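You operate a simulated robot arm through the tools that you are given. There is no shell and no other tool.

The job below is to be done with a simulated robot arm. You get a single attempt, and the scene is never put back.

TASK
Steam the rice sheet till the window shows set.
Fine: slide the tray in, open the red stub lever, shut it at set, let the box cool under 60 C, draw the tray out.

It is judged by the outcome, as a careful person would: the job done as asked, and still so three seconds after it is handed in. It fails if anything else is knocked over, pushed out of place, dropped, spilled or broken. Flat cloth is picked up by pressing the open fingertips on it (5 to 10 N) and closing them slowly along it; thin cloth reads only 2 to 8 mm in the jaws.

THE ROBOT
A 6-joint arm with a two-finger parallel gripper, fixed in place. Base frame: the origin is at the foot of the arm, x ahead of it, y to its left, z up. Lengths are in m, angles in rad, forces in N, time in s.
With the tool pointing down near the work surface it reaches from about 0.26 to 0.68 m from the base axis. Its first joint turns from -1.152 to 1.152 rad. Payload 2.9 kg.
The TCP is the grasp point between the finger pads, 0.03 m short of the fingertips. In the tool frame z runs along the fingers and y along their closing line. The gripper opens to 0.11 m. The fingers are 0.02 m wide and 0.01 m thick; the gripper's body (0.048 by 0.112 m) begins 0.055 m behind the TCP.
Orientation is that of the tool frame in the base frame, as [roll, pitch, yaw] about the fixed x, y, z axes, in that order (R = Rz(yaw) Ry(pitch) Rx(roll)). With the fingers straight down and closing along the base's y, the tool's x points along the base's -x, its y along +y and its z along -z.

THE INTERFACE
- The arm moves only by the tool drive_tool. Its argument "motion" is a list of rows, each an object (a shift or turn left out is 0, a gripper value left out holds the last) with "gripper": the closure, from 0 (fully open) to 1 (shut); "dp": the shift along the base's x, y, z in mm, a list of three; "rot": the turn, a rotation vector about the base's x, y, z in rad, a list of three. In form: [{"gripper": gripper, "dp": [tx, ty, tz], "rot": [rx, ry, rz]}, ...]. A call has 1 to 20 rows; each row is the pose to reach, as a shift and turn from the pose commanded when the call began. Rows are played at 5 a second. More than 0.05 m and 0.15 rad between two rows, or a gripper value outside its range, and nothing of the call is played. A pose out of reach is approached as far as the arm can. The call stops where the force on the tool passes 40 N (or 10 N more than at its start, if that is more) or the arm is blocked; 0.2 s more then pass. Each finger travels about 0.108 m/s and halts on what it meets, pressing with about 37 N; the grip force reading is that of the motor and also rises with nothing between the fingers. The clock runs only during rows and for 0.2 s after the last one: add rows that repeat a pose to give the fingers time. The reply holds the time, the measured pose of the TCP, the force on the tool along the base axes, the opening and the grip force, in the units named above and with some noise, with the torque about the TCP (base axes, N m) and any sound that the robot's microphone picked up.
- Cameras (640 x 400 px; columns grow to the right, rows downward): "scene" is fixed at [0.1164, 0.4654, 1.3915]; the picture's right is [-0.46, -0.89, 0.00], its down [-0.51, 0.26, -0.82] and it looks along [0.73, -0.38, -0.57] (base axes); focal length 263 px, centre (320, 200). "wrist" rides on the gripper at [0.072, 0.017, -0.103] in the tool frame; the picture's right is [-0.23, 0.97, 0.00], its down [-0.76, -0.18, -0.62] and it looks along [-0.61, -0.14, 0.78] (tool axes); focal length 222 px, centre (320, 200). There is no depth. A picture from a camera that has moved, and an enlarged one, comes with that camera's place and axes in the base frame and with its lens. The place of the scene camera against the robot may be out by one fixed shift of up to 0.025 m in any direction.
- get_image(camera): a new picture of that camera. It takes no simulated time.
- zoom(camera, box): a new picture of the part [left, top, right, bottom] of that camera's present view, enlarged. It takes no simulated time.
- close_job(): hands the job in; it is judged then, once.

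Nothing tells you positions but the pictures and the camera data. Unless the task says otherwise, let go and move clear before handing in.

The tools are called after "Call:" by a JSON object that holds its "op" and its "data". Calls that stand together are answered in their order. drive_tool: Moves the arm, as the interface text tells. Its arguments: {"type":"object","properties":{"motion":{"type":"array","items":{"type":"object","properties":{"gripper":{"type":"number"},"dp":{"type":"array","items":{"type":"number"}},"rot":{"type":"array","items":{"type":"number"}}}}}},"required":["motion"]} The other tools are called the same way: get_image (camera) takes a picture; zoom (camera, box) takes an enlarged picture of a part of a camera's view; close_job () hands the job in.

At the start:

```text
time_s: 0.0
ee_pos: [0.4763, 0.16, 1.1705]
orientation: [3.141, 0.0, 3.141]
contact_force: [-0.5, -0.7, -0.5]
ft_torque: [-0.02, -0.01, -0.01]
opening: 0.1099
gripper_force: 0.0
```

scene: 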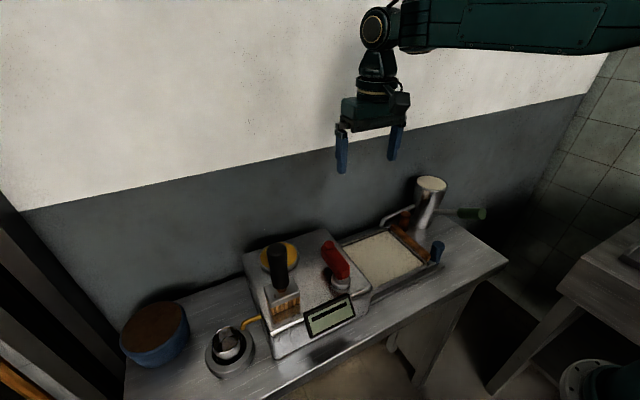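
wrist: 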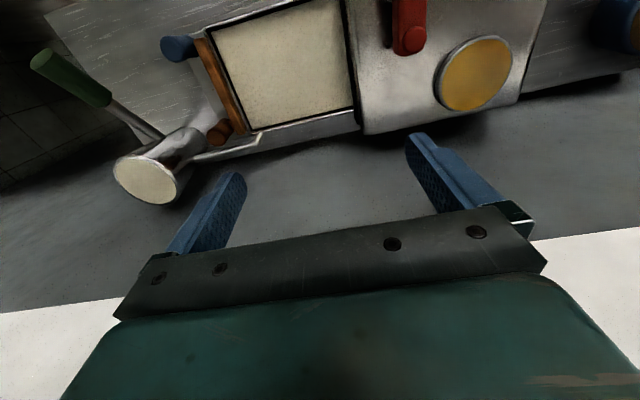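

I see a bench with a steam box (black chimney/handle, red lever, yellow cap, small display), a tray with a rice sheet on rails to its right with a blue handle, a pot with a green-handled ladle, and a round blue container. I'll take a closer look before moving.

Call:
{"op": "zoom", "data": {"camera": "scene", "box": [230, 220, 390, 360]}}

Call:
{"op": "zoom", "data": {"camera": "scene", "box": [330, 160, 510, 300]}}

Call:
{"op": "zoom", "data": {"camera": "wrist", "box": [100, 0, 400, 190]}}

Call:
{"op": "zoom", "data": {"camera": "wrist", "box": [320, 0, 640, 200]}}

Call:
{"op": "zoom", "data": {"camera": "scene", "box": [100, 280, 280, 400]}}

```text
2.86 times, centred on (310, 290) of scene
camera zoom: at [0.1164, 0.4654, 1.3915], right [-0.46, -0.89, 0.0], down [-0.51, 0.26, -0.82], along [0.73, -0.38, -0.57], focal length 750 px, centre (349, -57)
```

zoom: 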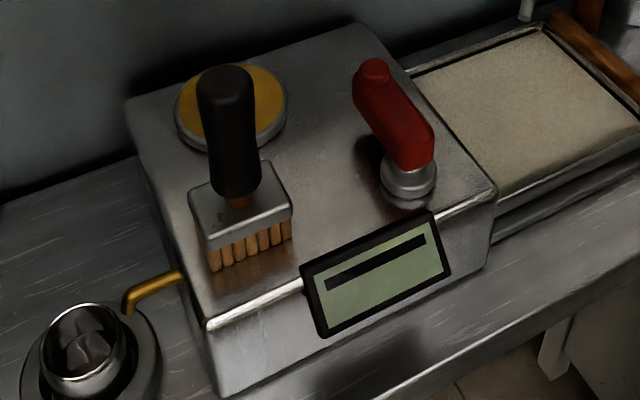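

```text
2.86 times, centred on (420, 230) of scene
camera zoom: at [0.1164, 0.4654, 1.3915], right [-0.46, -0.89, 0.0], down [-0.51, 0.26, -0.82], along [0.73, -0.38, -0.57], focal length 750 px, centre (34, 114)
```

zoom: 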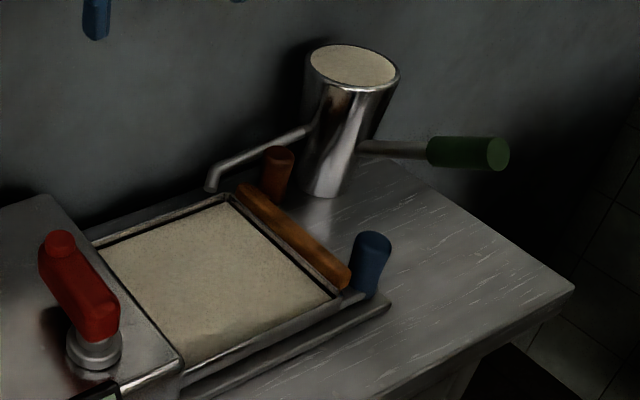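

```text
2.11 times, centred on (250, 95) of wrist
camera zoom: at [0.402, 0.176, 1.2734], right [0.23, 0.97, 0.0], down [0.76, -0.18, 0.62], along [0.61, -0.14, -0.78], focal length 468 px, centre (467, 421)
```

zoom: 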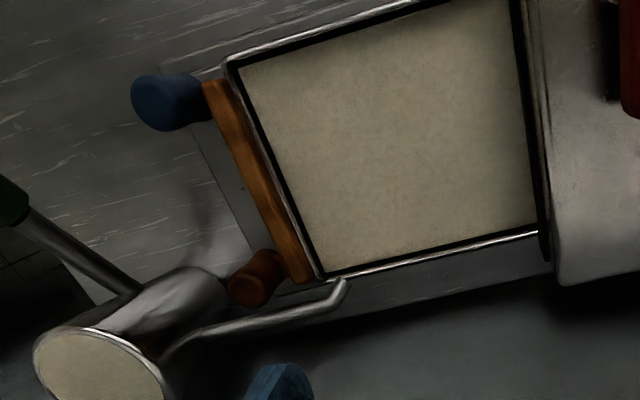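

```text
2.00 times, centred on (480, 100) of wrist
camera zoom: at [0.402, 0.176, 1.2734], right [0.23, 0.97, 0.0], down [0.76, -0.18, 0.62], along [0.61, -0.14, -0.78], focal length 444 px, centre (0, 400)
```

zoom: 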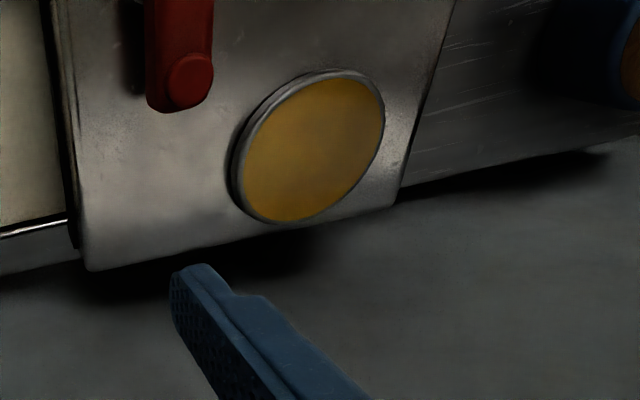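

```text
3.33 times, centred on (190, 340) of scene
camera zoom: at [0.1164, 0.4654, 1.3915], right [-0.46, -0.89, 0.0], down [-0.51, 0.26, -0.82], along [0.73, -0.38, -0.57], focal length 875 px, centre (753, -267)
```

zoom: 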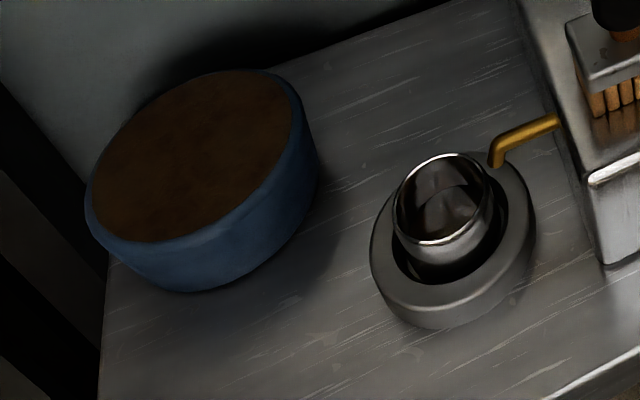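

I'm calibrating the scene camera against the gripper, whose position is known, and taking a close look at the display and yellow gauge.

Call:
{"op": "zoom", "data": {"camera": "scene", "box": [320, 80, 432, 180]}}

Call:
{"op": "zoom", "data": {"camera": "scene", "box": [300, 285, 364, 345]}}

Call:
{"op": "zoom", "data": {"camera": "scene", "box": [380, 220, 460, 280]}}

```text
4.00 times, centred on (376, 130) of scene
camera zoom: at [0.1164, 0.4654, 1.3915], right [-0.46, -0.89, 0.0], down [-0.51, 0.26, -0.82], along [0.73, -0.38, -0.57], focal length 1050 px, centre (96, 480)
```

zoom: 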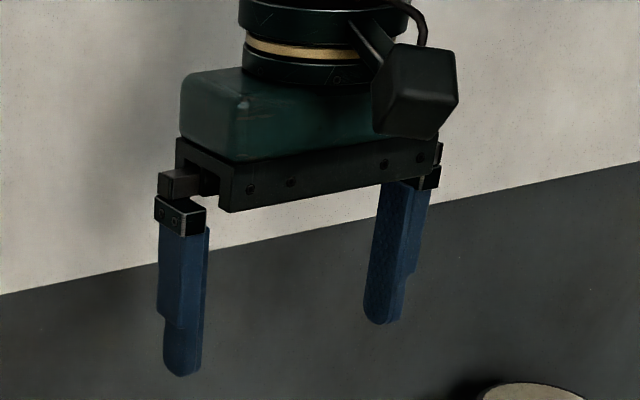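

```text
6.67 times, centred on (332, 315) of scene
camera zoom: at [0.1164, 0.4654, 1.3915], right [-0.46, -0.89, 0.0], down [-0.51, 0.26, -0.82], along [0.73, -0.38, -0.57], focal length 1751 px, centre (240, -567)
```

zoom: 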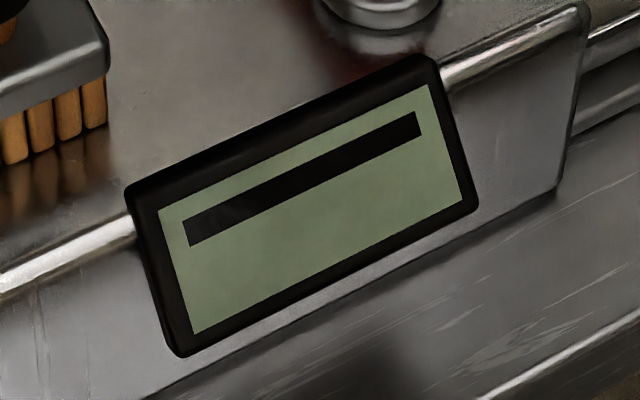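

```text
6.67 times, centred on (420, 250) of scene
camera zoom: at [0.1164, 0.4654, 1.3915], right [-0.46, -0.89, 0.0], down [-0.51, 0.26, -0.82], along [0.73, -0.38, -0.57], focal length 1751 px, centre (-347, -133)
```

zoom: 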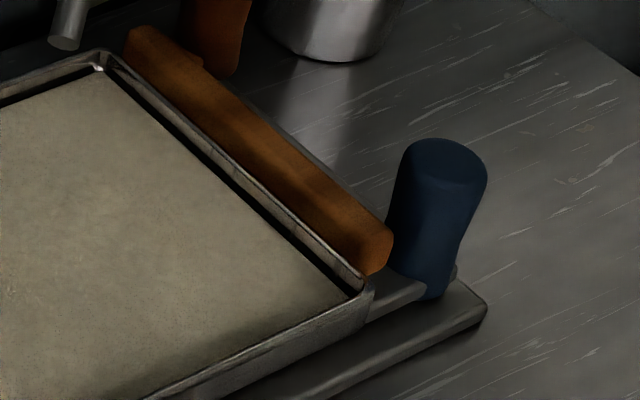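

The tray seems to slide along +y into the box, and the display faces the robot (−x). I'll pull the gripper back toward the robot, well above everything, to get a good wrist view.

Call:
{"op": "drive_tool", "data": {"motion": [{"gripper": 0, "dp": [-40, 0, 0]}, {"dp": [-80, 0, 0]}, {"dp": [-120, 0, 0]}, {"dp": [-120, 0, 0]}]}}

Call:
{"op": "get_image", "data": {"camera": "wrist"}}

Call:
{"op": "get_image", "data": {"camera": "scene"}}

```text
time_s: 1.0
ee_pos: [0.3533, 0.1613, 1.1685]
orientation: [-3.141, 0.0, 3.14]
contact_force: [0.7, -0.6, 0.0]
ft_torque: [-0.03, 0.0, -0.01]
opening: 0.1101
gripper_force: 0.1
```

```text
taken
camera wrist: at [0.2808, 0.1767, 1.2727], right [0.23, 0.97, 0.0], down [0.76, -0.18, 0.62], along [0.61, -0.14, -0.78], focal length 222 px, centre (320, 200)
```

wrist: 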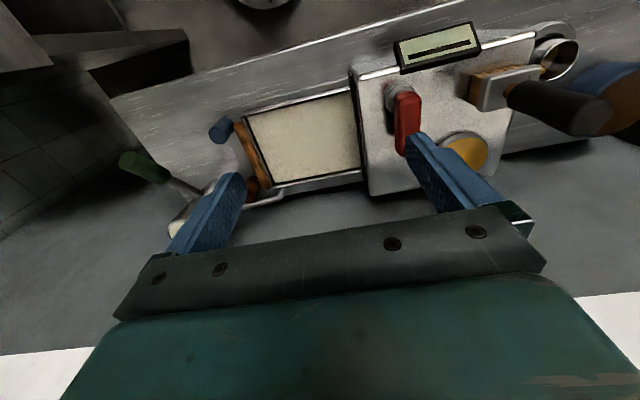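

```text
taken
```

scene: 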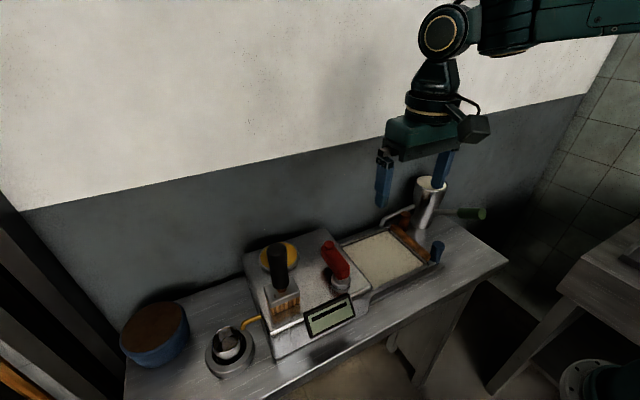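

Call:
{"op": "zoom", "data": {"camera": "wrist", "box": [330, 10, 560, 200]}}

Call:
{"op": "zoom", "data": {"camera": "wrist", "box": [110, 60, 390, 240]}}

Call:
{"op": "zoom", "data": {"camera": "wrist", "box": [390, 15, 490, 80]}}

```text
2.11 times, centred on (445, 105) of wrist
camera zoom: at [0.2808, 0.1767, 1.2727], right [0.23, 0.97, 0.0], down [0.76, -0.18, 0.62], along [0.61, -0.14, -0.78], focal length 468 px, centre (57, 400)
```

zoom: 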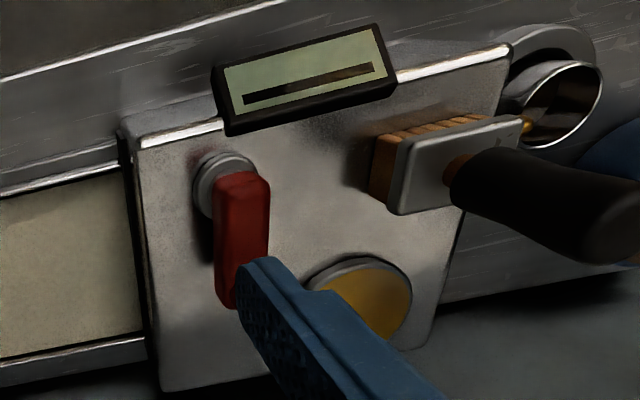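

```text
2.22 times, centred on (250, 150) of wrist
camera zoom: at [0.2808, 0.1767, 1.2727], right [0.23, 0.97, 0.0], down [0.76, -0.18, 0.62], along [0.61, -0.14, -0.78], focal length 494 px, centre (476, 311)
```

zoom: 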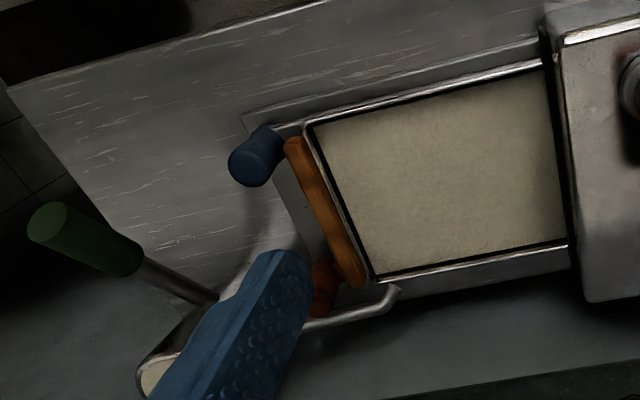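

```text
6.15 times, centred on (440, 48) of wrist
camera zoom: at [0.2808, 0.1767, 1.2727], right [0.23, 0.97, 0.0], down [0.76, -0.18, 0.62], along [0.61, -0.14, -0.78], focal length 1367 px, centre (-418, 1138)
```

zoom: 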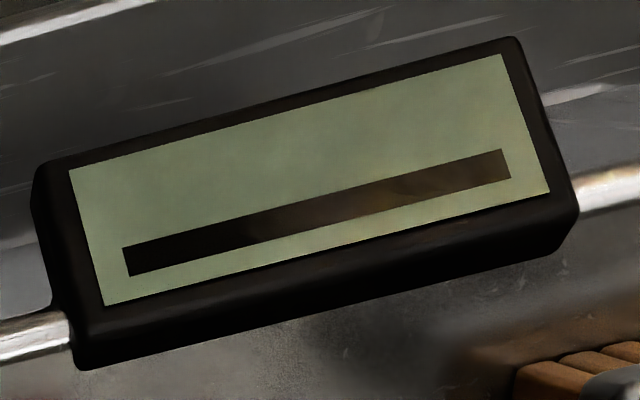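

Box top is around z≈0.93, and the pot top is near (0.52, −0.11, 1.0). I'll move over to look at the tray's handle end more closely.

Call:
{"op": "drive_tool", "data": {"motion": [{"gripper": 0, "dp": [-15, -40, -20]}, {"dp": [-30, -80, -40]}, {"dp": [-45, -120, -60]}, {"dp": [-50, -140, -80]}, {"dp": [-50, -140, -80]}]}}

Call:
{"op": "get_image", "data": {"camera": "wrist"}}

```text
time_s: 2.2
ee_pos: [0.3061, 0.0188, 1.0912]
orientation: [-3.141, -0.002, -3.14]
contact_force: [0.2, 0.6, -0.2]
ft_torque: [0.01, 0.01, 0.03]
opening: 0.1102
gripper_force: 0.0
```

```text
taken
camera wrist: at [0.2328, 0.0361, 1.1943], right [0.23, 0.97, 0.0], down [0.76, -0.18, 0.62], along [0.61, -0.14, -0.78], focal length 222 px, centre (320, 200)
```

wrist: 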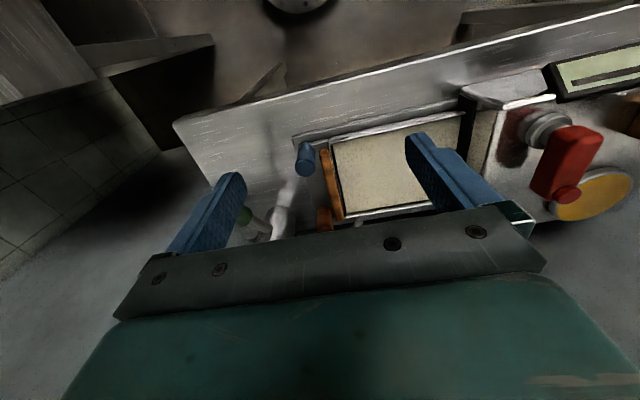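

Call:
{"op": "zoom", "data": {"camera": "wrist", "box": [250, 90, 490, 240]}}

Call:
{"op": "zoom", "data": {"camera": "wrist", "box": [450, 60, 640, 230]}}

```text
2.67 times, centred on (370, 165) of wrist
camera zoom: at [0.2328, 0.0361, 1.1943], right [0.23, 0.97, 0.0], down [0.76, -0.18, 0.62], along [0.61, -0.14, -0.78], focal length 592 px, centre (187, 293)
```

zoom: 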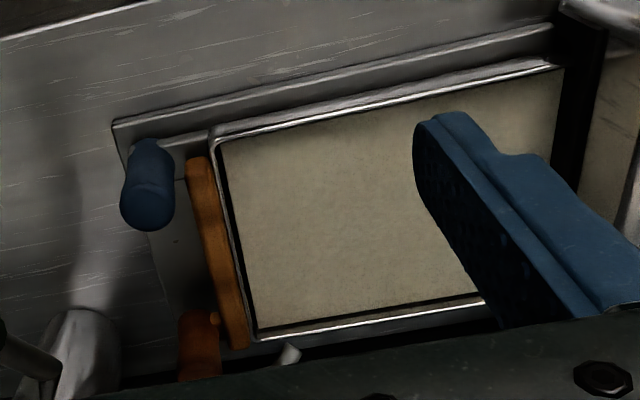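

```text
2.35 times, centred on (545, 145) of wrist
camera zoom: at [0.2328, 0.0361, 1.1943], right [0.23, 0.97, 0.0], down [0.76, -0.18, 0.62], along [0.61, -0.14, -0.78], focal length 523 px, centre (-209, 329)
```

zoom: 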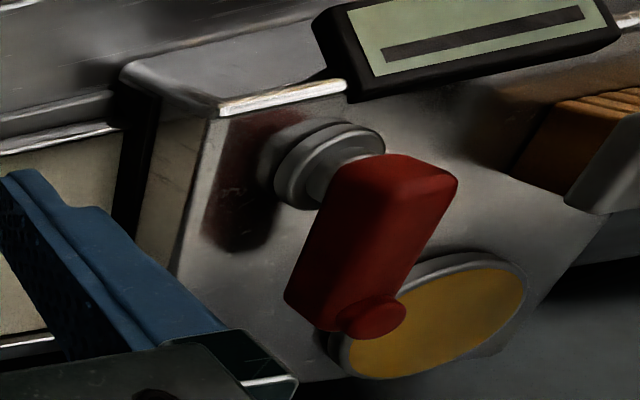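

Call:
{"op": "drive_tool", "data": {"motion": [{"gripper": 0, "dp": [0, -20, -30]}, {"dp": [0, -40, -60]}, {"dp": [0, -50, -90]}, {"dp": [0, -50, -90]}]}}

Call:
{"op": "get_image", "data": {"camera": "wrist"}}

Call:
{"op": "zoom", "data": {"camera": "wrist", "box": [230, 60, 430, 200]}}

```text
time_s: 3.2
ee_pos: [0.3055, -0.0306, 0.9994]
orientation: [3.141, 0.001, 3.141]
contact_force: [-0.3, -0.3, 0.2]
ft_torque: [-0.03, -0.02, -0.04]
opening: 0.11
gripper_force: 0.1
```

```text
taken
camera wrist: at [0.2324, -0.0141, 1.1039], right [0.23, 0.97, 0.0], down [0.76, -0.18, 0.62], along [0.61, -0.14, -0.78], focal length 222 px, centre (320, 200)
```

wrist: 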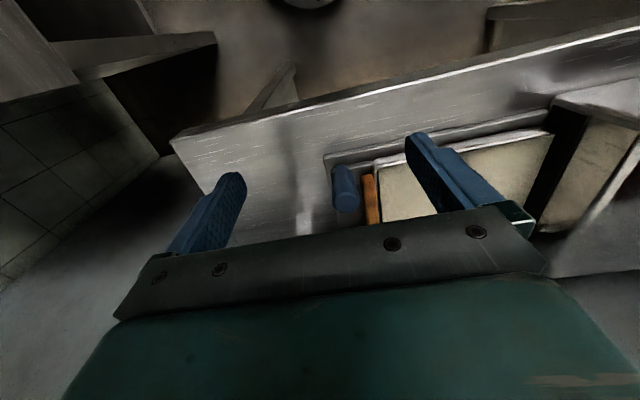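

```text
2.86 times, centred on (330, 130) of wrist
camera zoom: at [0.2324, -0.0141, 1.1039], right [0.23, 0.97, 0.0], down [0.76, -0.18, 0.62], along [0.61, -0.14, -0.78], focal length 635 px, centre (291, 400)
```

zoom: 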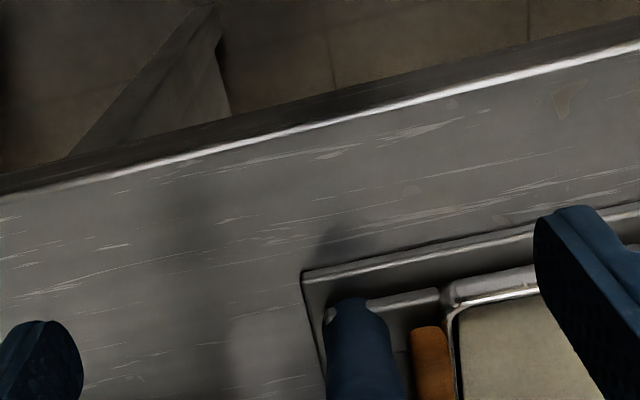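

I need a better look at the tray handle, so I'll raise the gripper and yaw it 90° to look along +y from the tray's outer end.

Call:
{"op": "drive_tool", "data": {"motion": [{"gripper": 0, "dp": [10, -5, 30]}, {"dp": [25, -10, 60], "rot": [0, 0, 0.14]}, {"dp": [40, -15, 80], "rot": [0, 0, 0.28]}, {"dp": [55, -20, 90], "rot": [0, 0, 0.42]}, {"dp": [70, -25, 90], "rot": [0, 0, 0.56]}, {"dp": [75, -30, 90], "rot": [0, 0, 0.7]}, {"dp": [75, -30, 90], "rot": [0, 0, 0.84]}, {"dp": [75, -30, 90], "rot": [0, 0, 0.98]}, {"dp": [75, -30, 90], "rot": [0, 0, 1.12]}, {"dp": [75, -30, 90], "rot": [0, 0, 1.26]}, {"dp": [75, -30, 90], "rot": [0, 0, 1.4]}, {"dp": [75, -30, 90], "rot": [0, 0, 1.54]}, {"dp": [75, -30, 90], "rot": [0, 0, 1.5708]}, {"dp": [75, -30, 90], "rot": [0, 0, 1.5708]}]}}

Call:
{"op": "get_image", "data": {"camera": "wrist"}}

Call:
{"op": "get_image", "data": {"camera": "scene"}}

```text
time_s: 6.2
ee_pos: [0.3806, -0.0605, 1.0899]
orientation: [3.14, 0.001, -1.57]
contact_force: [-0.3, 0.3, 0.1]
ft_torque: [-0.01, -0.01, 0.0]
opening: 0.1103
gripper_force: 0.1
```

```text
taken
camera wrist: at [0.3626, -0.1331, 1.1937], right [-0.97, 0.23, 0.0], down [0.18, 0.76, 0.62], along [0.14, 0.61, -0.78], focal length 222 px, centre (320, 200)
```

wrist: 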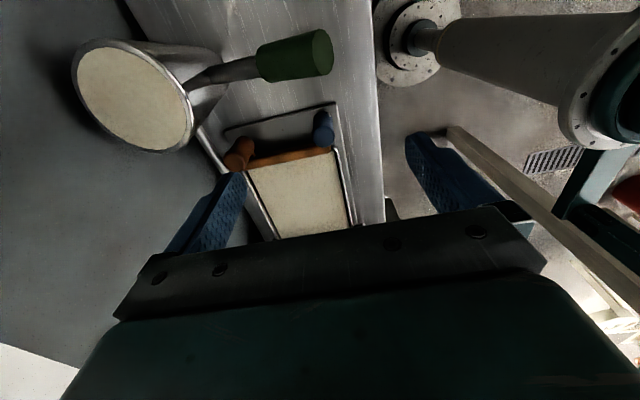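

```text
taken
```

scene: 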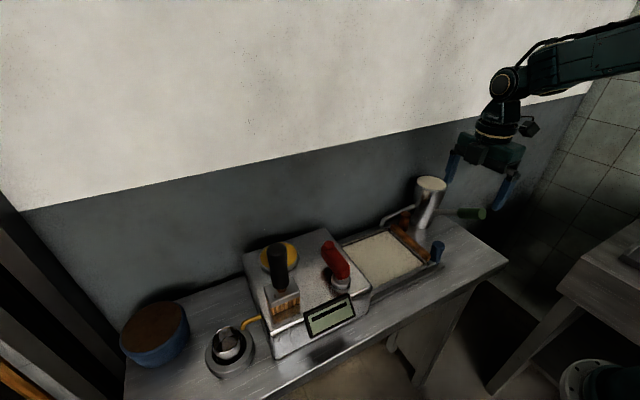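

Call:
{"op": "zoom", "data": {"camera": "wrist", "box": [200, 90, 380, 220]}}

Call:
{"op": "zoom", "data": {"camera": "wrist", "box": [60, 10, 360, 190]}}

```text
3.08 times, centred on (290, 155) of wrist
camera zoom: at [0.3626, -0.1331, 1.1937], right [-0.97, 0.23, 0.0], down [0.18, 0.76, 0.62], along [0.14, 0.61, -0.78], focal length 684 px, centre (412, 338)
```

zoom: 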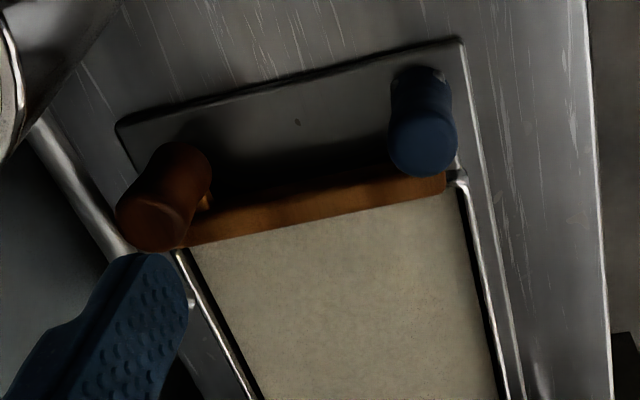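

```text
2.13 times, centred on (210, 100) of wrist
camera zoom: at [0.3626, -0.1331, 1.1937], right [-0.97, 0.23, 0.0], down [0.18, 0.76, 0.62], along [0.14, 0.61, -0.78], focal length 474 px, centre (555, 413)
```

zoom: 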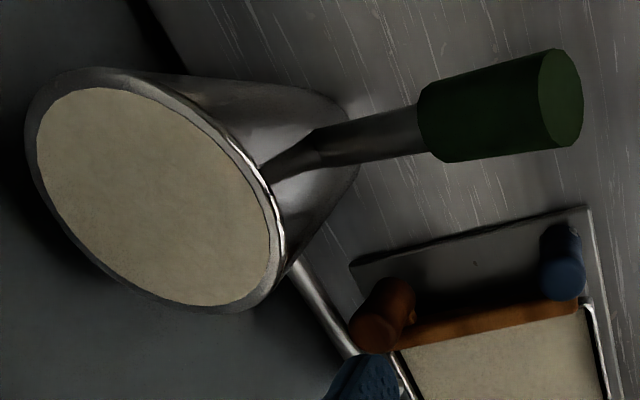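

The tray end sits at y≈0.02 (x≈0.375–0.534), with a wood bar on its end and blue and brown posts just outside it. I'll tilt the tool for a low look along +y, to see how the posts attach and where the box slot is.

Call:
{"op": "drive_tool", "data": {"motion": [{"gripper": 0, "dp": [5, 0, -5], "rot": [0.12, 0, 0]}, {"dp": [10, 5, -15], "rot": [0.25, 0, 0]}, {"dp": [15, 10, -25], "rot": [0.38, 0, 0]}, {"dp": [20, 15, -35], "rot": [0.5, 0, 0]}, {"dp": [20, 20, -45], "rot": [0.55, 0, 0]}, {"dp": [20, 20, -45], "rot": [0.55, 0, 0]}]}}

Call:
{"op": "get_image", "data": {"camera": "wrist"}}

```text
time_s: 7.6
ee_pos: [0.3994, -0.04, 1.0462]
orientation: [3.142, 0.552, -1.571]
contact_force: [-0.5, 0.0, -0.2]
ft_torque: [0.0, 0.02, -0.03]
opening: 0.1102
gripper_force: 0.1
```

```text
taken
camera wrist: at [0.3822, -0.1567, 1.0957], right [-0.97, 0.19, 0.12], down [0.18, 0.32, 0.93], along [0.14, 0.93, -0.35], focal length 222 px, centre (320, 200)
```

wrist: 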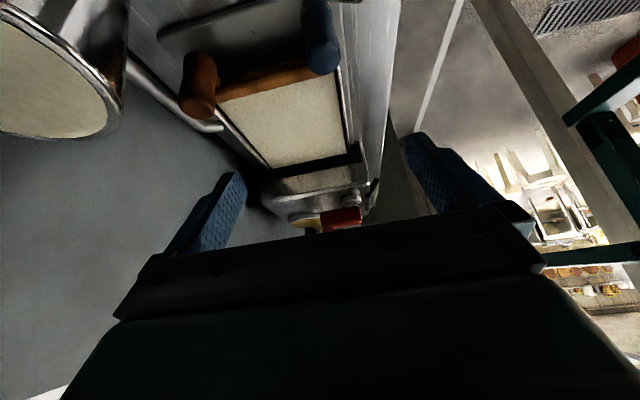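

Call:
{"op": "zoom", "data": {"camera": "wrist", "box": [140, 0, 400, 150]}}

Call:
{"op": "zoom", "data": {"camera": "wrist", "box": [250, 120, 400, 250]}}

```text
2.46 times, centred on (270, 75) of wrist
camera zoom: at [0.3822, -0.1567, 1.0957], right [-0.97, 0.19, 0.12], down [0.18, 0.32, 0.93], along [0.14, 0.93, -0.35], focal length 547 px, centre (443, 508)
```

zoom: 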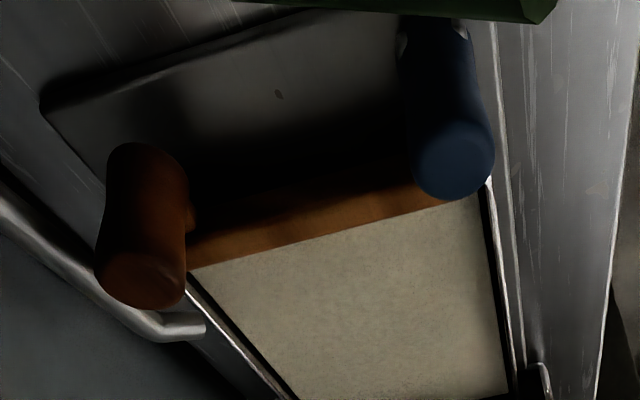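

```text
3.08 times, centred on (325, 185) of wrist
camera zoom: at [0.3822, -0.1567, 1.0957], right [-0.97, 0.19, 0.12], down [0.18, 0.32, 0.93], along [0.14, 0.93, -0.35], focal length 684 px, centre (305, 246)
```

zoom: 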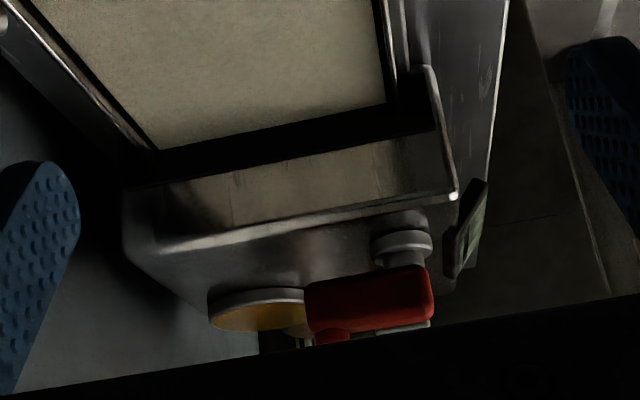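

The slot is low on the box's −y face, and the jug's green handle runs at y≈−0.117, z≈1.0, so the camera has to stay off it. I'll lean the tool back, part the fingers slightly, and hover above the spot just outside the wood bar, ready to push the tray in.

Call:
{"op": "drive_tool", "data": {"motion": [{"gripper": 0.3, "dp": [5, 5, 20], "rot": [-0.13, 0, 0]}, {"gripper": 0.73, "dp": [12, 10, 40], "rot": [-0.26, 0, 0]}, {"dp": [20, 10, 50], "rot": [-0.39, 0, 0]}, {"dp": [28, 10, 50], "rot": [-0.52, 0, 0]}, {"dp": [36, 10, 50], "rot": [-0.65, 0, 0]}, {"dp": [44, 10, 50], "rot": [-0.78, 0, 0]}, {"dp": [50, 10, 50], "rot": [-0.91, 0, 0]}, {"dp": [50, 10, 50], "rot": [-1.0, 0, 0]}, {"dp": [50, 10, 50], "rot": [-1.0, 0, 0]}]}}

Call:
{"op": "get_image", "data": {"camera": "wrist"}}

Call:
{"op": "get_image", "data": {"camera": "scene"}}

```text
time_s: 9.6
ee_pos: [0.4502, -0.0304, 1.0953]
orientation: [-3.14, -0.451, -1.571]
contact_force: [-1.0, -0.1, 1.0]
ft_torque: [0.0, -0.02, 0.0]
opening: 0.0298
gripper_force: 0.1
```

```text
taken
camera wrist: at [0.4322, -0.051, 1.2198], right [-0.97, 0.2, -0.1], down [0.18, 0.96, 0.23], along [0.14, 0.2, -0.97], focal length 222 px, centre (320, 200)
```

wrist: 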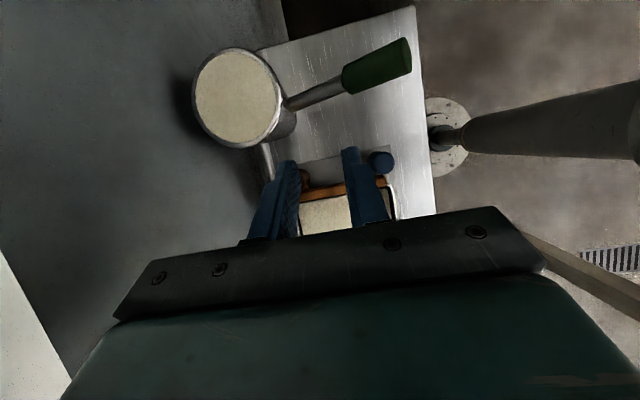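

```text
taken
```

scene: 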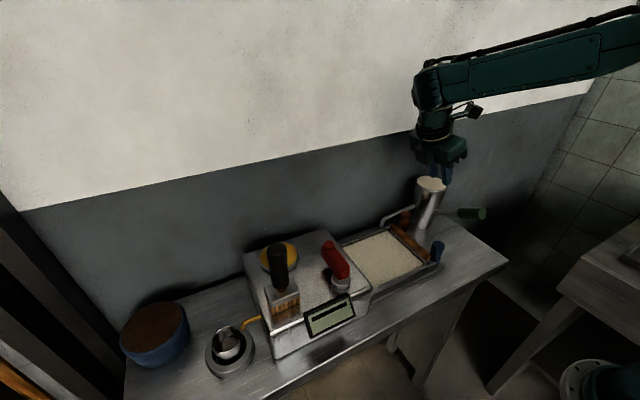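

Call:
{"op": "zoom", "data": {"camera": "wrist", "box": [240, 100, 420, 230]}}

Call:
{"op": "zoom", "data": {"camera": "scene", "box": [370, 120, 500, 270]}}

```text
3.08 times, centred on (330, 165) of wrist
camera zoom: at [0.4322, -0.051, 1.2198], right [-0.97, 0.2, -0.1], down [0.18, 0.96, 0.23], along [0.14, 0.2, -0.97], focal length 684 px, centre (289, 308)
```

zoom: 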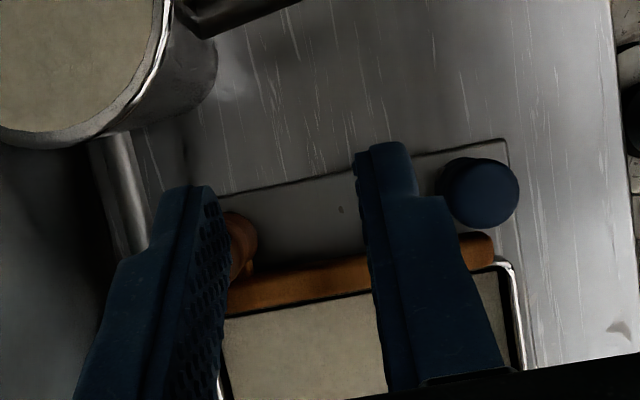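

```text
2.67 times, centred on (435, 195) of scene
camera zoom: at [0.1164, 0.4654, 1.3915], right [-0.46, -0.89, 0.0], down [-0.51, 0.26, -0.82], along [0.73, -0.38, -0.57], focal length 700 px, centre (13, 213)
```

zoom: 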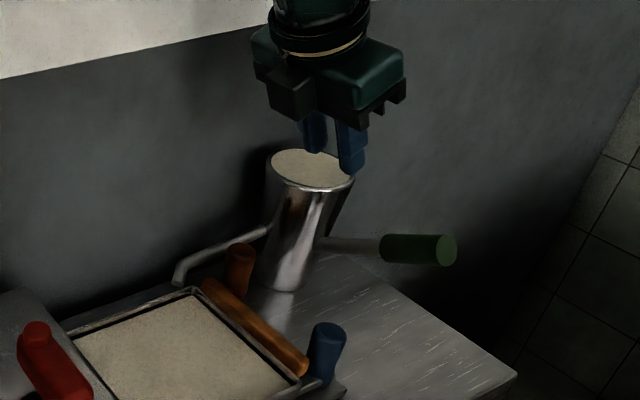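

The bar's outer edge is at y≈−0.002, with clear space between the posts from x≈0.40 to 0.485. I'll lower the fingers between the posts just outside the bar.

Call:
{"op": "drive_tool", "data": {"motion": [{"dp": [-6, 0, -40]}, {"dp": [-6, 0, -80]}, {"dp": [-6, 0, -115]}, {"dp": [-6, 0, -145]}, {"dp": [-6, 0, -165]}, {"dp": [-6, 0, -180]}, {"dp": [-6, 0, -190]}, {"dp": [-6, 0, -190]}]}}

Call:
{"op": "get_image", "data": {"camera": "wrist"}}

Call:
{"op": "zoom", "data": {"camera": "scene", "box": [360, 180, 480, 290]}}

```text
time_s: 11.4
ee_pos: [0.4452, -0.0288, 0.9047]
orientation: [3.141, -0.451, -1.57]
contact_force: [-0.4, -0.7, 0.3]
ft_torque: [-0.03, 0.04, 0.01]
opening: 0.0298
gripper_force: 0.1
```

```text
taken
camera wrist: at [0.4271, -0.0504, 1.0291], right [-0.97, 0.2, -0.1], down [0.18, 0.96, 0.23], along [0.14, 0.21, -0.97], focal length 222 px, centre (320, 200)
```

wrist: 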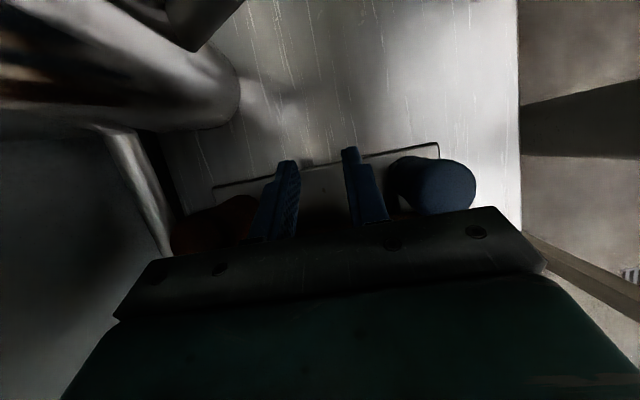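

```text
3.64 times, centred on (420, 235) of scene
camera zoom: at [0.1164, 0.4654, 1.3915], right [-0.46, -0.89, 0.0], down [-0.51, 0.26, -0.82], along [0.73, -0.38, -0.57], focal length 955 px, centre (-44, 73)
```

zoom: 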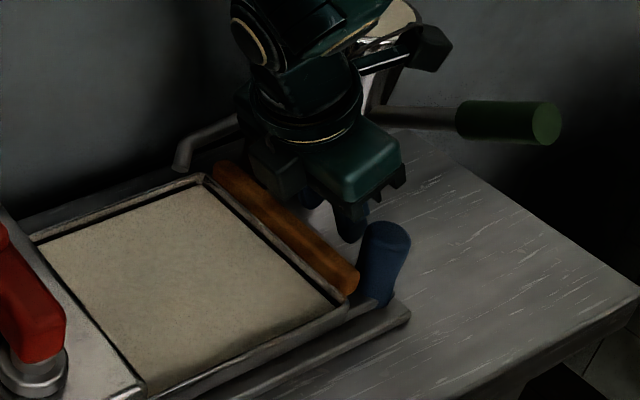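

The fingers are down between the posts with no contact. I'll push gently along +y in small steps and watch the force.

Call:
{"op": "drive_tool", "data": {"motion": [{"dp": [0, 6, 0]}, {"dp": [0, 12, 0]}, {"dp": [0, 16, 0]}, {"dp": [0, 20, 0]}, {"dp": [0, 25, 0]}, {"dp": [0, 30, 0]}, {"dp": [0, 35, 0]}, {"dp": [0, 40, 0]}, {"dp": [0, 45, 0]}, {"dp": [0, 50, 0]}]}}

Call:
{"op": "zoom", "data": {"camera": "scene", "box": [230, 180, 480, 340]}}

Call:
{"op": "get_image", "data": {"camera": "wrist"}}

```text
time_s: 13.6
ee_pos: [0.4451, 0.0206, 0.9047]
orientation: [-3.141, -0.451, -1.572]
contact_force: [-0.9, -4.2, 4.5]
ft_torque: [-0.18, 0.07, 0.04]
opening: 0.0301
gripper_force: 0.2
```

```text
2.50 times, centred on (355, 260) of scene
camera zoom: at [0.1163, 0.4653, 1.3915], right [-0.46, -0.89, 0.0], down [-0.51, 0.26, -0.82], along [0.73, -0.38, -0.57], focal length 657 px, centre (232, 50)
```

zoom: 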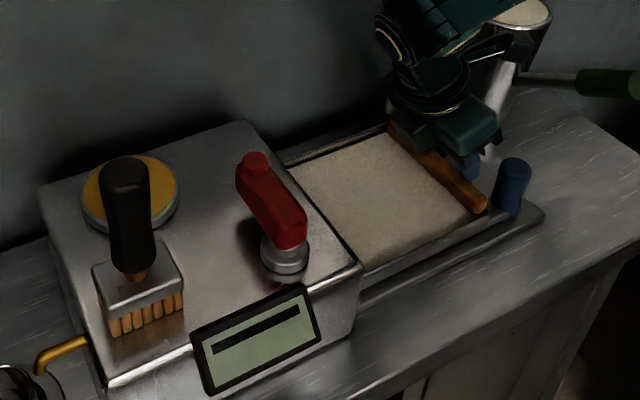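

```text
taken
camera wrist: at [0.4274, -0.0003, 1.0289], right [-0.97, 0.21, -0.1], down [0.18, 0.96, 0.23], along [0.14, 0.21, -0.97], focal length 222 px, centre (320, 200)
```

wrist: 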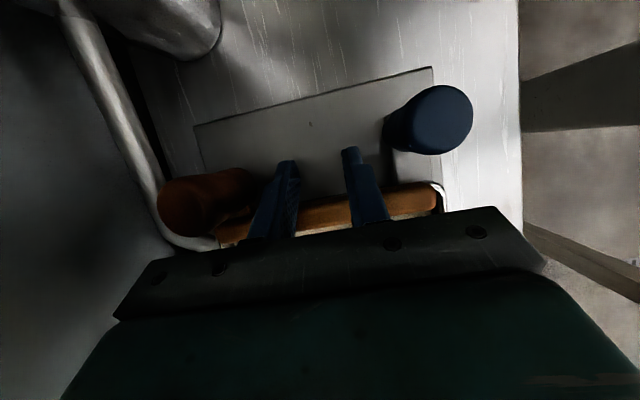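

The tray slides with only about 4 N. The brown post moves with it, while the blue post is fixed to the rail. The jug's spout end is close to the brown post's path, so I'm checking that clearance before pushing further.

Call:
{"op": "zoom", "data": {"camera": "wrist", "box": [130, 140, 290, 260]}}

Call:
{"op": "zoom", "data": {"camera": "scene", "box": [360, 180, 440, 250]}}

```text
3.33 times, centred on (210, 200) of wrist
camera zoom: at [0.4274, -0.0003, 1.0289], right [-0.97, 0.21, -0.1], down [0.18, 0.96, 0.23], along [0.14, 0.21, -0.97], focal length 740 px, centre (687, 200)
```

zoom: 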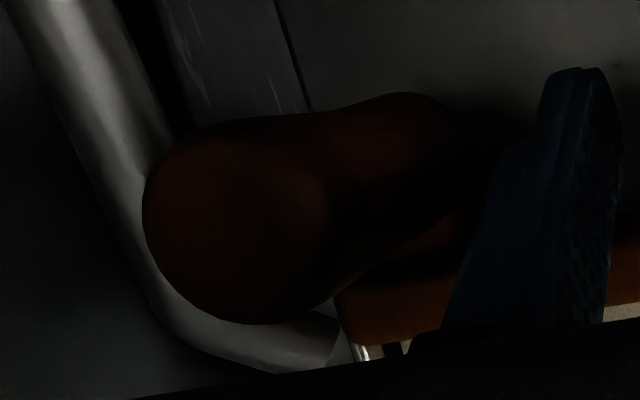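

```text
5.71 times, centred on (400, 215) of scene
camera zoom: at [0.1163, 0.4653, 1.3915], right [-0.46, -0.89, 0.0], down [-0.51, 0.26, -0.82], along [0.73, -0.38, -0.57], focal length 1501 px, centre (-137, 114)
```

zoom: 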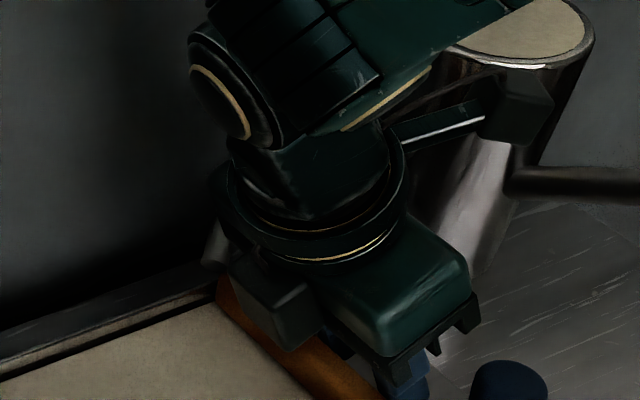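

The spout end, at about (0.52, 0.04, 0.905), looks very close to the brown post's path. I'll back off and lift for a careful look before pushing on.

Call:
{"op": "drive_tool", "data": {"motion": [{"dp": [0, -12, 0]}, {"dp": [0, -15, 15]}, {"dp": [0, -15, 45]}, {"dp": [0, -15, 85]}, {"dp": [15, -10, 120]}, {"dp": [40, 0, 140]}, {"dp": [65, 0, 140]}, {"dp": [75, 0, 140]}, {"dp": [75, 0, 140]}]}}

Call:
{"op": "zoom", "data": {"camera": "wrist", "box": [220, 80, 420, 220]}}

Call:
{"op": "zoom", "data": {"camera": "scene", "box": [340, 170, 480, 290]}}

Call:
{"op": "zoom", "data": {"camera": "scene", "box": [370, 195, 430, 245]}}

```text
time_s: 15.6
ee_pos: [0.5191, 0.0198, 1.0436]
orientation: [3.141, -0.451, -1.571]
contact_force: [0.6, -0.6, 0.1]
ft_torque: [-0.03, 0.01, 0.02]
opening: 0.0299
gripper_force: 0.1
```

```text
2.86 times, centred on (320, 150) of wrist
camera zoom: at [0.5019, -0.0013, 1.1679], right [-0.97, 0.2, -0.1], down [0.18, 0.96, 0.23], along [0.14, 0.21, -0.97], focal length 635 px, centre (320, 343)
```

zoom: 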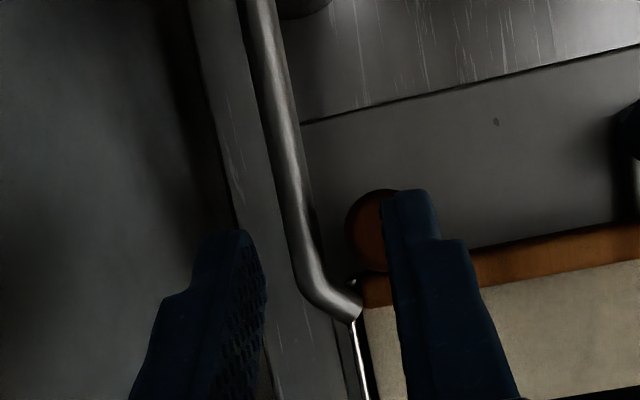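

```text
3.33 times, centred on (410, 230) of scene
camera zoom: at [0.1164, 0.4654, 1.3915], right [-0.46, -0.89, 0.0], down [-0.51, 0.26, -0.82], along [0.73, -0.38, -0.57], focal length 875 px, centre (20, 100)
```

zoom: 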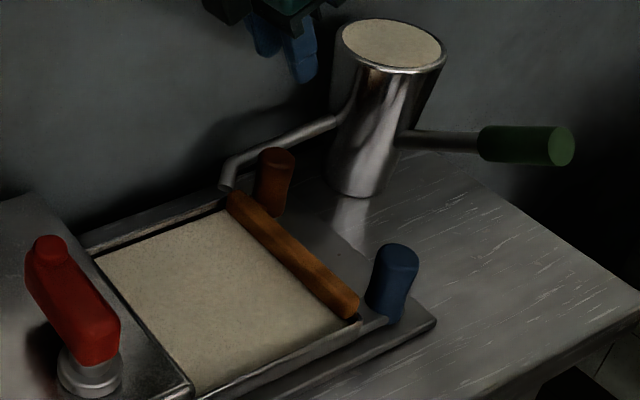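

```text
8.00 times, centred on (400, 220) of scene
camera zoom: at [0.1164, 0.4654, 1.3915], right [-0.46, -0.89, 0.0], down [-0.51, 0.26, -0.82], along [0.73, -0.38, -0.57], focal length 2101 px, centre (-320, 40)
```

zoom: 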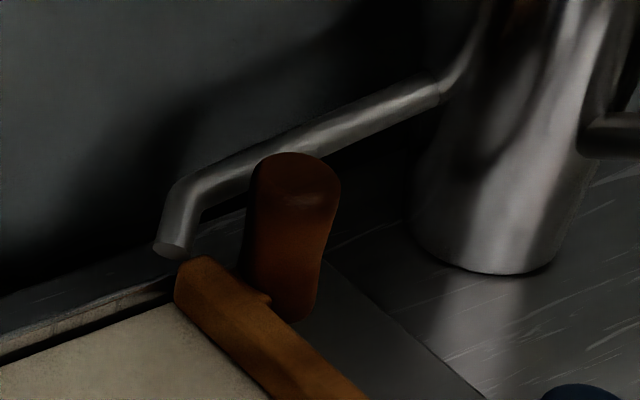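

The bar end and spout tip are only a few millimetres apart in x. I'll move the camera almost directly above them for a sharper view.

Call:
{"op": "drive_tool", "data": {"motion": [{"dp": [-5, 20, -10], "gripper": 0.5}, {"dp": [-10, 40, -20], "gripper": 0.2}, {"dp": [-10, 55, -40], "gripper": 0}, {"dp": [-10, 55, -40], "gripper": 0}]}}

Call:
{"op": "get_image", "data": {"camera": "wrist"}}

Call:
{"op": "zoom", "data": {"camera": "wrist", "box": [270, 60, 390, 160]}}

```text
time_s: 16.6
ee_pos: [0.5088, 0.0741, 1.0044]
orientation: [-3.14, -0.45, -1.571]
contact_force: [0.5, 0.5, -0.3]
ft_torque: [-0.03, 0.01, 0.03]
opening: 0.1103
gripper_force: 0.1
```

```text
taken
camera wrist: at [0.4918, 0.0534, 1.1283], right [-0.97, 0.2, -0.1], down [0.18, 0.96, 0.23], along [0.14, 0.21, -0.97], focal length 222 px, centre (320, 200)
```

wrist: 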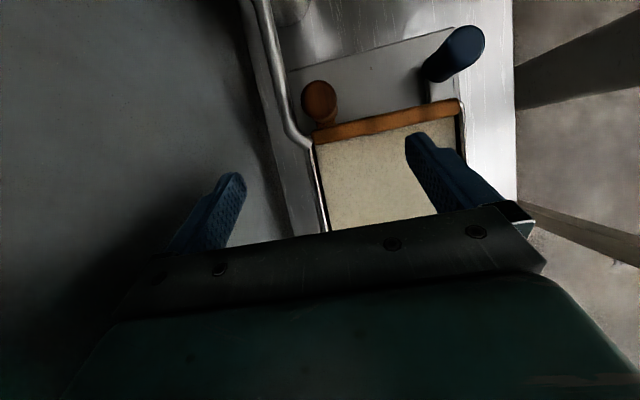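

```text
4.00 times, centred on (330, 110) of wrist
camera zoom: at [0.4918, 0.0534, 1.1283], right [-0.97, 0.2, -0.1], down [0.18, 0.96, 0.23], along [0.14, 0.21, -0.97], focal length 888 px, centre (280, 560)
```

zoom: 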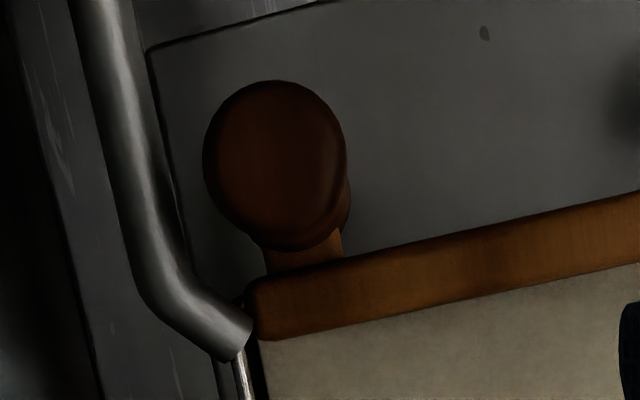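

The brown post turns out to be the tray's knob: it's joined to the bar by a neck, its top is at z≈0.933, and it should clear the spout tip by a few millimetres. I'll go on pushing the bar slightly toward the near side, which biases the tray away from the spout, and keep checking.

Call:
{"op": "drive_tool", "data": {"motion": [{"gripper": 0.5, "dp": [-25, -20, 0]}, {"gripper": 0.73, "dp": [-50, -45, 0]}, {"dp": [-74, -74, 0]}, {"dp": [-74, -76, -25]}, {"dp": [-74, -76, -55]}, {"dp": [-74, -76, -80]}, {"dp": [-74, -76, -100]}, {"dp": [-74, -76, -100]}]}}

Call:
{"op": "drive_tool", "data": {"motion": [{"dp": [0, 8, 0]}, {"dp": [0, 15, 0]}, {"dp": [0, 20, 0]}, {"dp": [0, 24, 0]}, {"dp": [0, 28, 0]}, {"dp": [0, 31, 0]}, {"dp": [0, 34, 0]}]}}

Call:
{"op": "get_image", "data": {"camera": "wrist"}}

Call:
{"op": "zoom", "data": {"camera": "scene", "box": [340, 170, 480, 290]}}

```text
time_s: 18.4
ee_pos: [0.4355, -0.0022, 0.9033]
orientation: [3.141, -0.451, -1.57]
contact_force: [0.4, 0.3, -0.5]
ft_torque: [0.01, -0.02, 0.0]
opening: 0.0297
gripper_force: 0.0
```

```text
time_s: 20.0
ee_pos: [0.4349, 0.0333, 0.905]
orientation: [-3.142, -0.451, -1.57]
contact_force: [0.4, -4.3, 1.0]
ft_torque: [-0.15, -0.03, 0.1]
opening: 0.0292
gripper_force: 0.0
```

```text
taken
camera wrist: at [0.4171, 0.0118, 1.0299], right [-0.97, 0.2, -0.1], down [0.18, 0.96, 0.23], along [0.14, 0.21, -0.97], focal length 222 px, centre (320, 200)
```

wrist: 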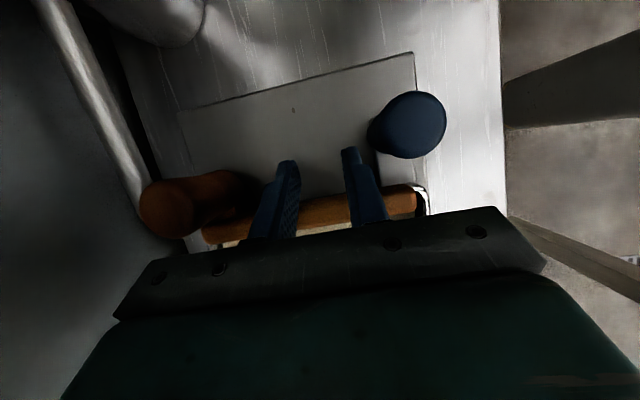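

```text
3.33 times, centred on (410, 230) of scene
camera zoom: at [0.1164, 0.4653, 1.3915], right [-0.46, -0.89, 0.0], down [-0.51, 0.26, -0.82], along [0.73, -0.38, -0.57], focal length 875 px, centre (20, 100)
```

zoom: 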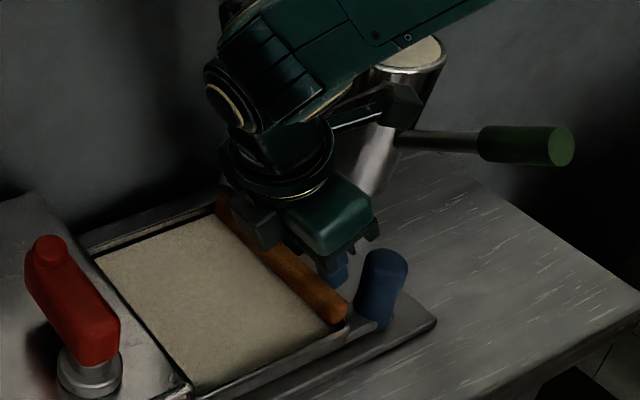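

Call:
{"op": "drive_tool", "data": {"motion": [{"dp": [0, 3, 0]}, {"dp": [0, 6, 0]}, {"dp": [0, 9, 0]}]}}

Call:
{"op": "get_image", "data": {"camera": "wrist"}}

Call:
{"op": "zoom", "data": {"camera": "wrist", "box": [120, 140, 280, 260]}}

```text
time_s: 20.8
ee_pos: [0.4349, 0.0416, 0.9054]
orientation: [3.141, -0.451, -1.571]
contact_force: [-1.0, -4.5, 4.4]
ft_torque: [-0.18, 0.08, 0.02]
opening: 0.0299
gripper_force: 0.0
```

```text
taken
camera wrist: at [0.4172, 0.0209, 1.0297], right [-0.97, 0.2, -0.1], down [0.18, 0.96, 0.23], along [0.14, 0.21, -0.97], focal length 222 px, centre (320, 200)
```

wrist: 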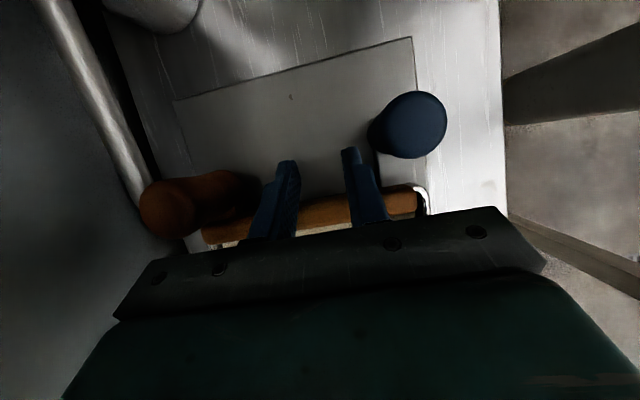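

```text
3.33 times, centred on (200, 200) of wrist
camera zoom: at [0.4172, 0.0209, 1.0297], right [-0.97, 0.2, -0.1], down [0.18, 0.96, 0.23], along [0.14, 0.21, -0.97], focal length 740 px, centre (720, 200)
```

zoom: 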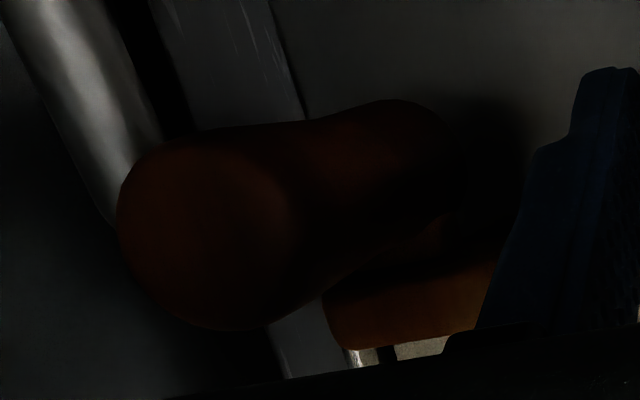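

Call:
{"op": "drive_tool", "data": {"motion": [{"dp": [0, 3, 0]}, {"dp": [0, 6, 0]}, {"dp": [0, 9, 0]}]}}

Call:
{"op": "zoom", "data": {"camera": "scene", "box": [370, 170, 480, 260]}}

Call:
{"op": "get_image", "data": {"camera": "wrist"}}

```text
time_s: 21.6
ee_pos: [0.4345, 0.0513, 0.9045]
orientation: [3.141, -0.45, -1.572]
contact_force: [0.2, -5.2, 4.4]
ft_torque: [-0.14, 0.0, 0.06]
opening: 0.0297
gripper_force: 0.0
```

```text
4.44 times, centred on (425, 215) of scene
camera zoom: at [0.1163, 0.4653, 1.3915], right [-0.46, -0.89, 0.0], down [-0.51, 0.26, -0.82], along [0.73, -0.38, -0.57], focal length 1167 px, centre (-147, 133)
```

zoom: 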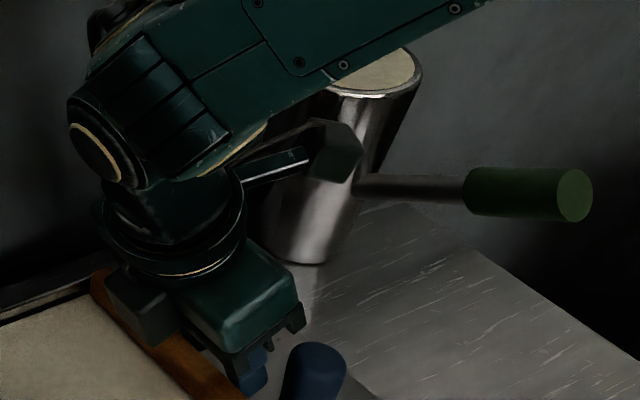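

```text
taken
camera wrist: at [0.4172, 0.0297, 1.0295], right [-0.97, 0.2, -0.1], down [0.18, 0.96, 0.23], along [0.14, 0.21, -0.97], focal length 222 px, centre (320, 200)
```

wrist: 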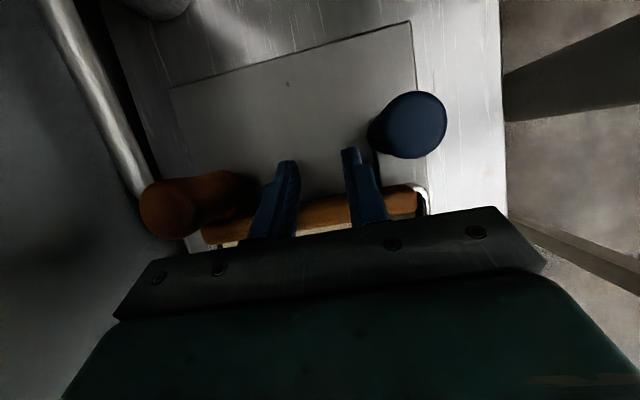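

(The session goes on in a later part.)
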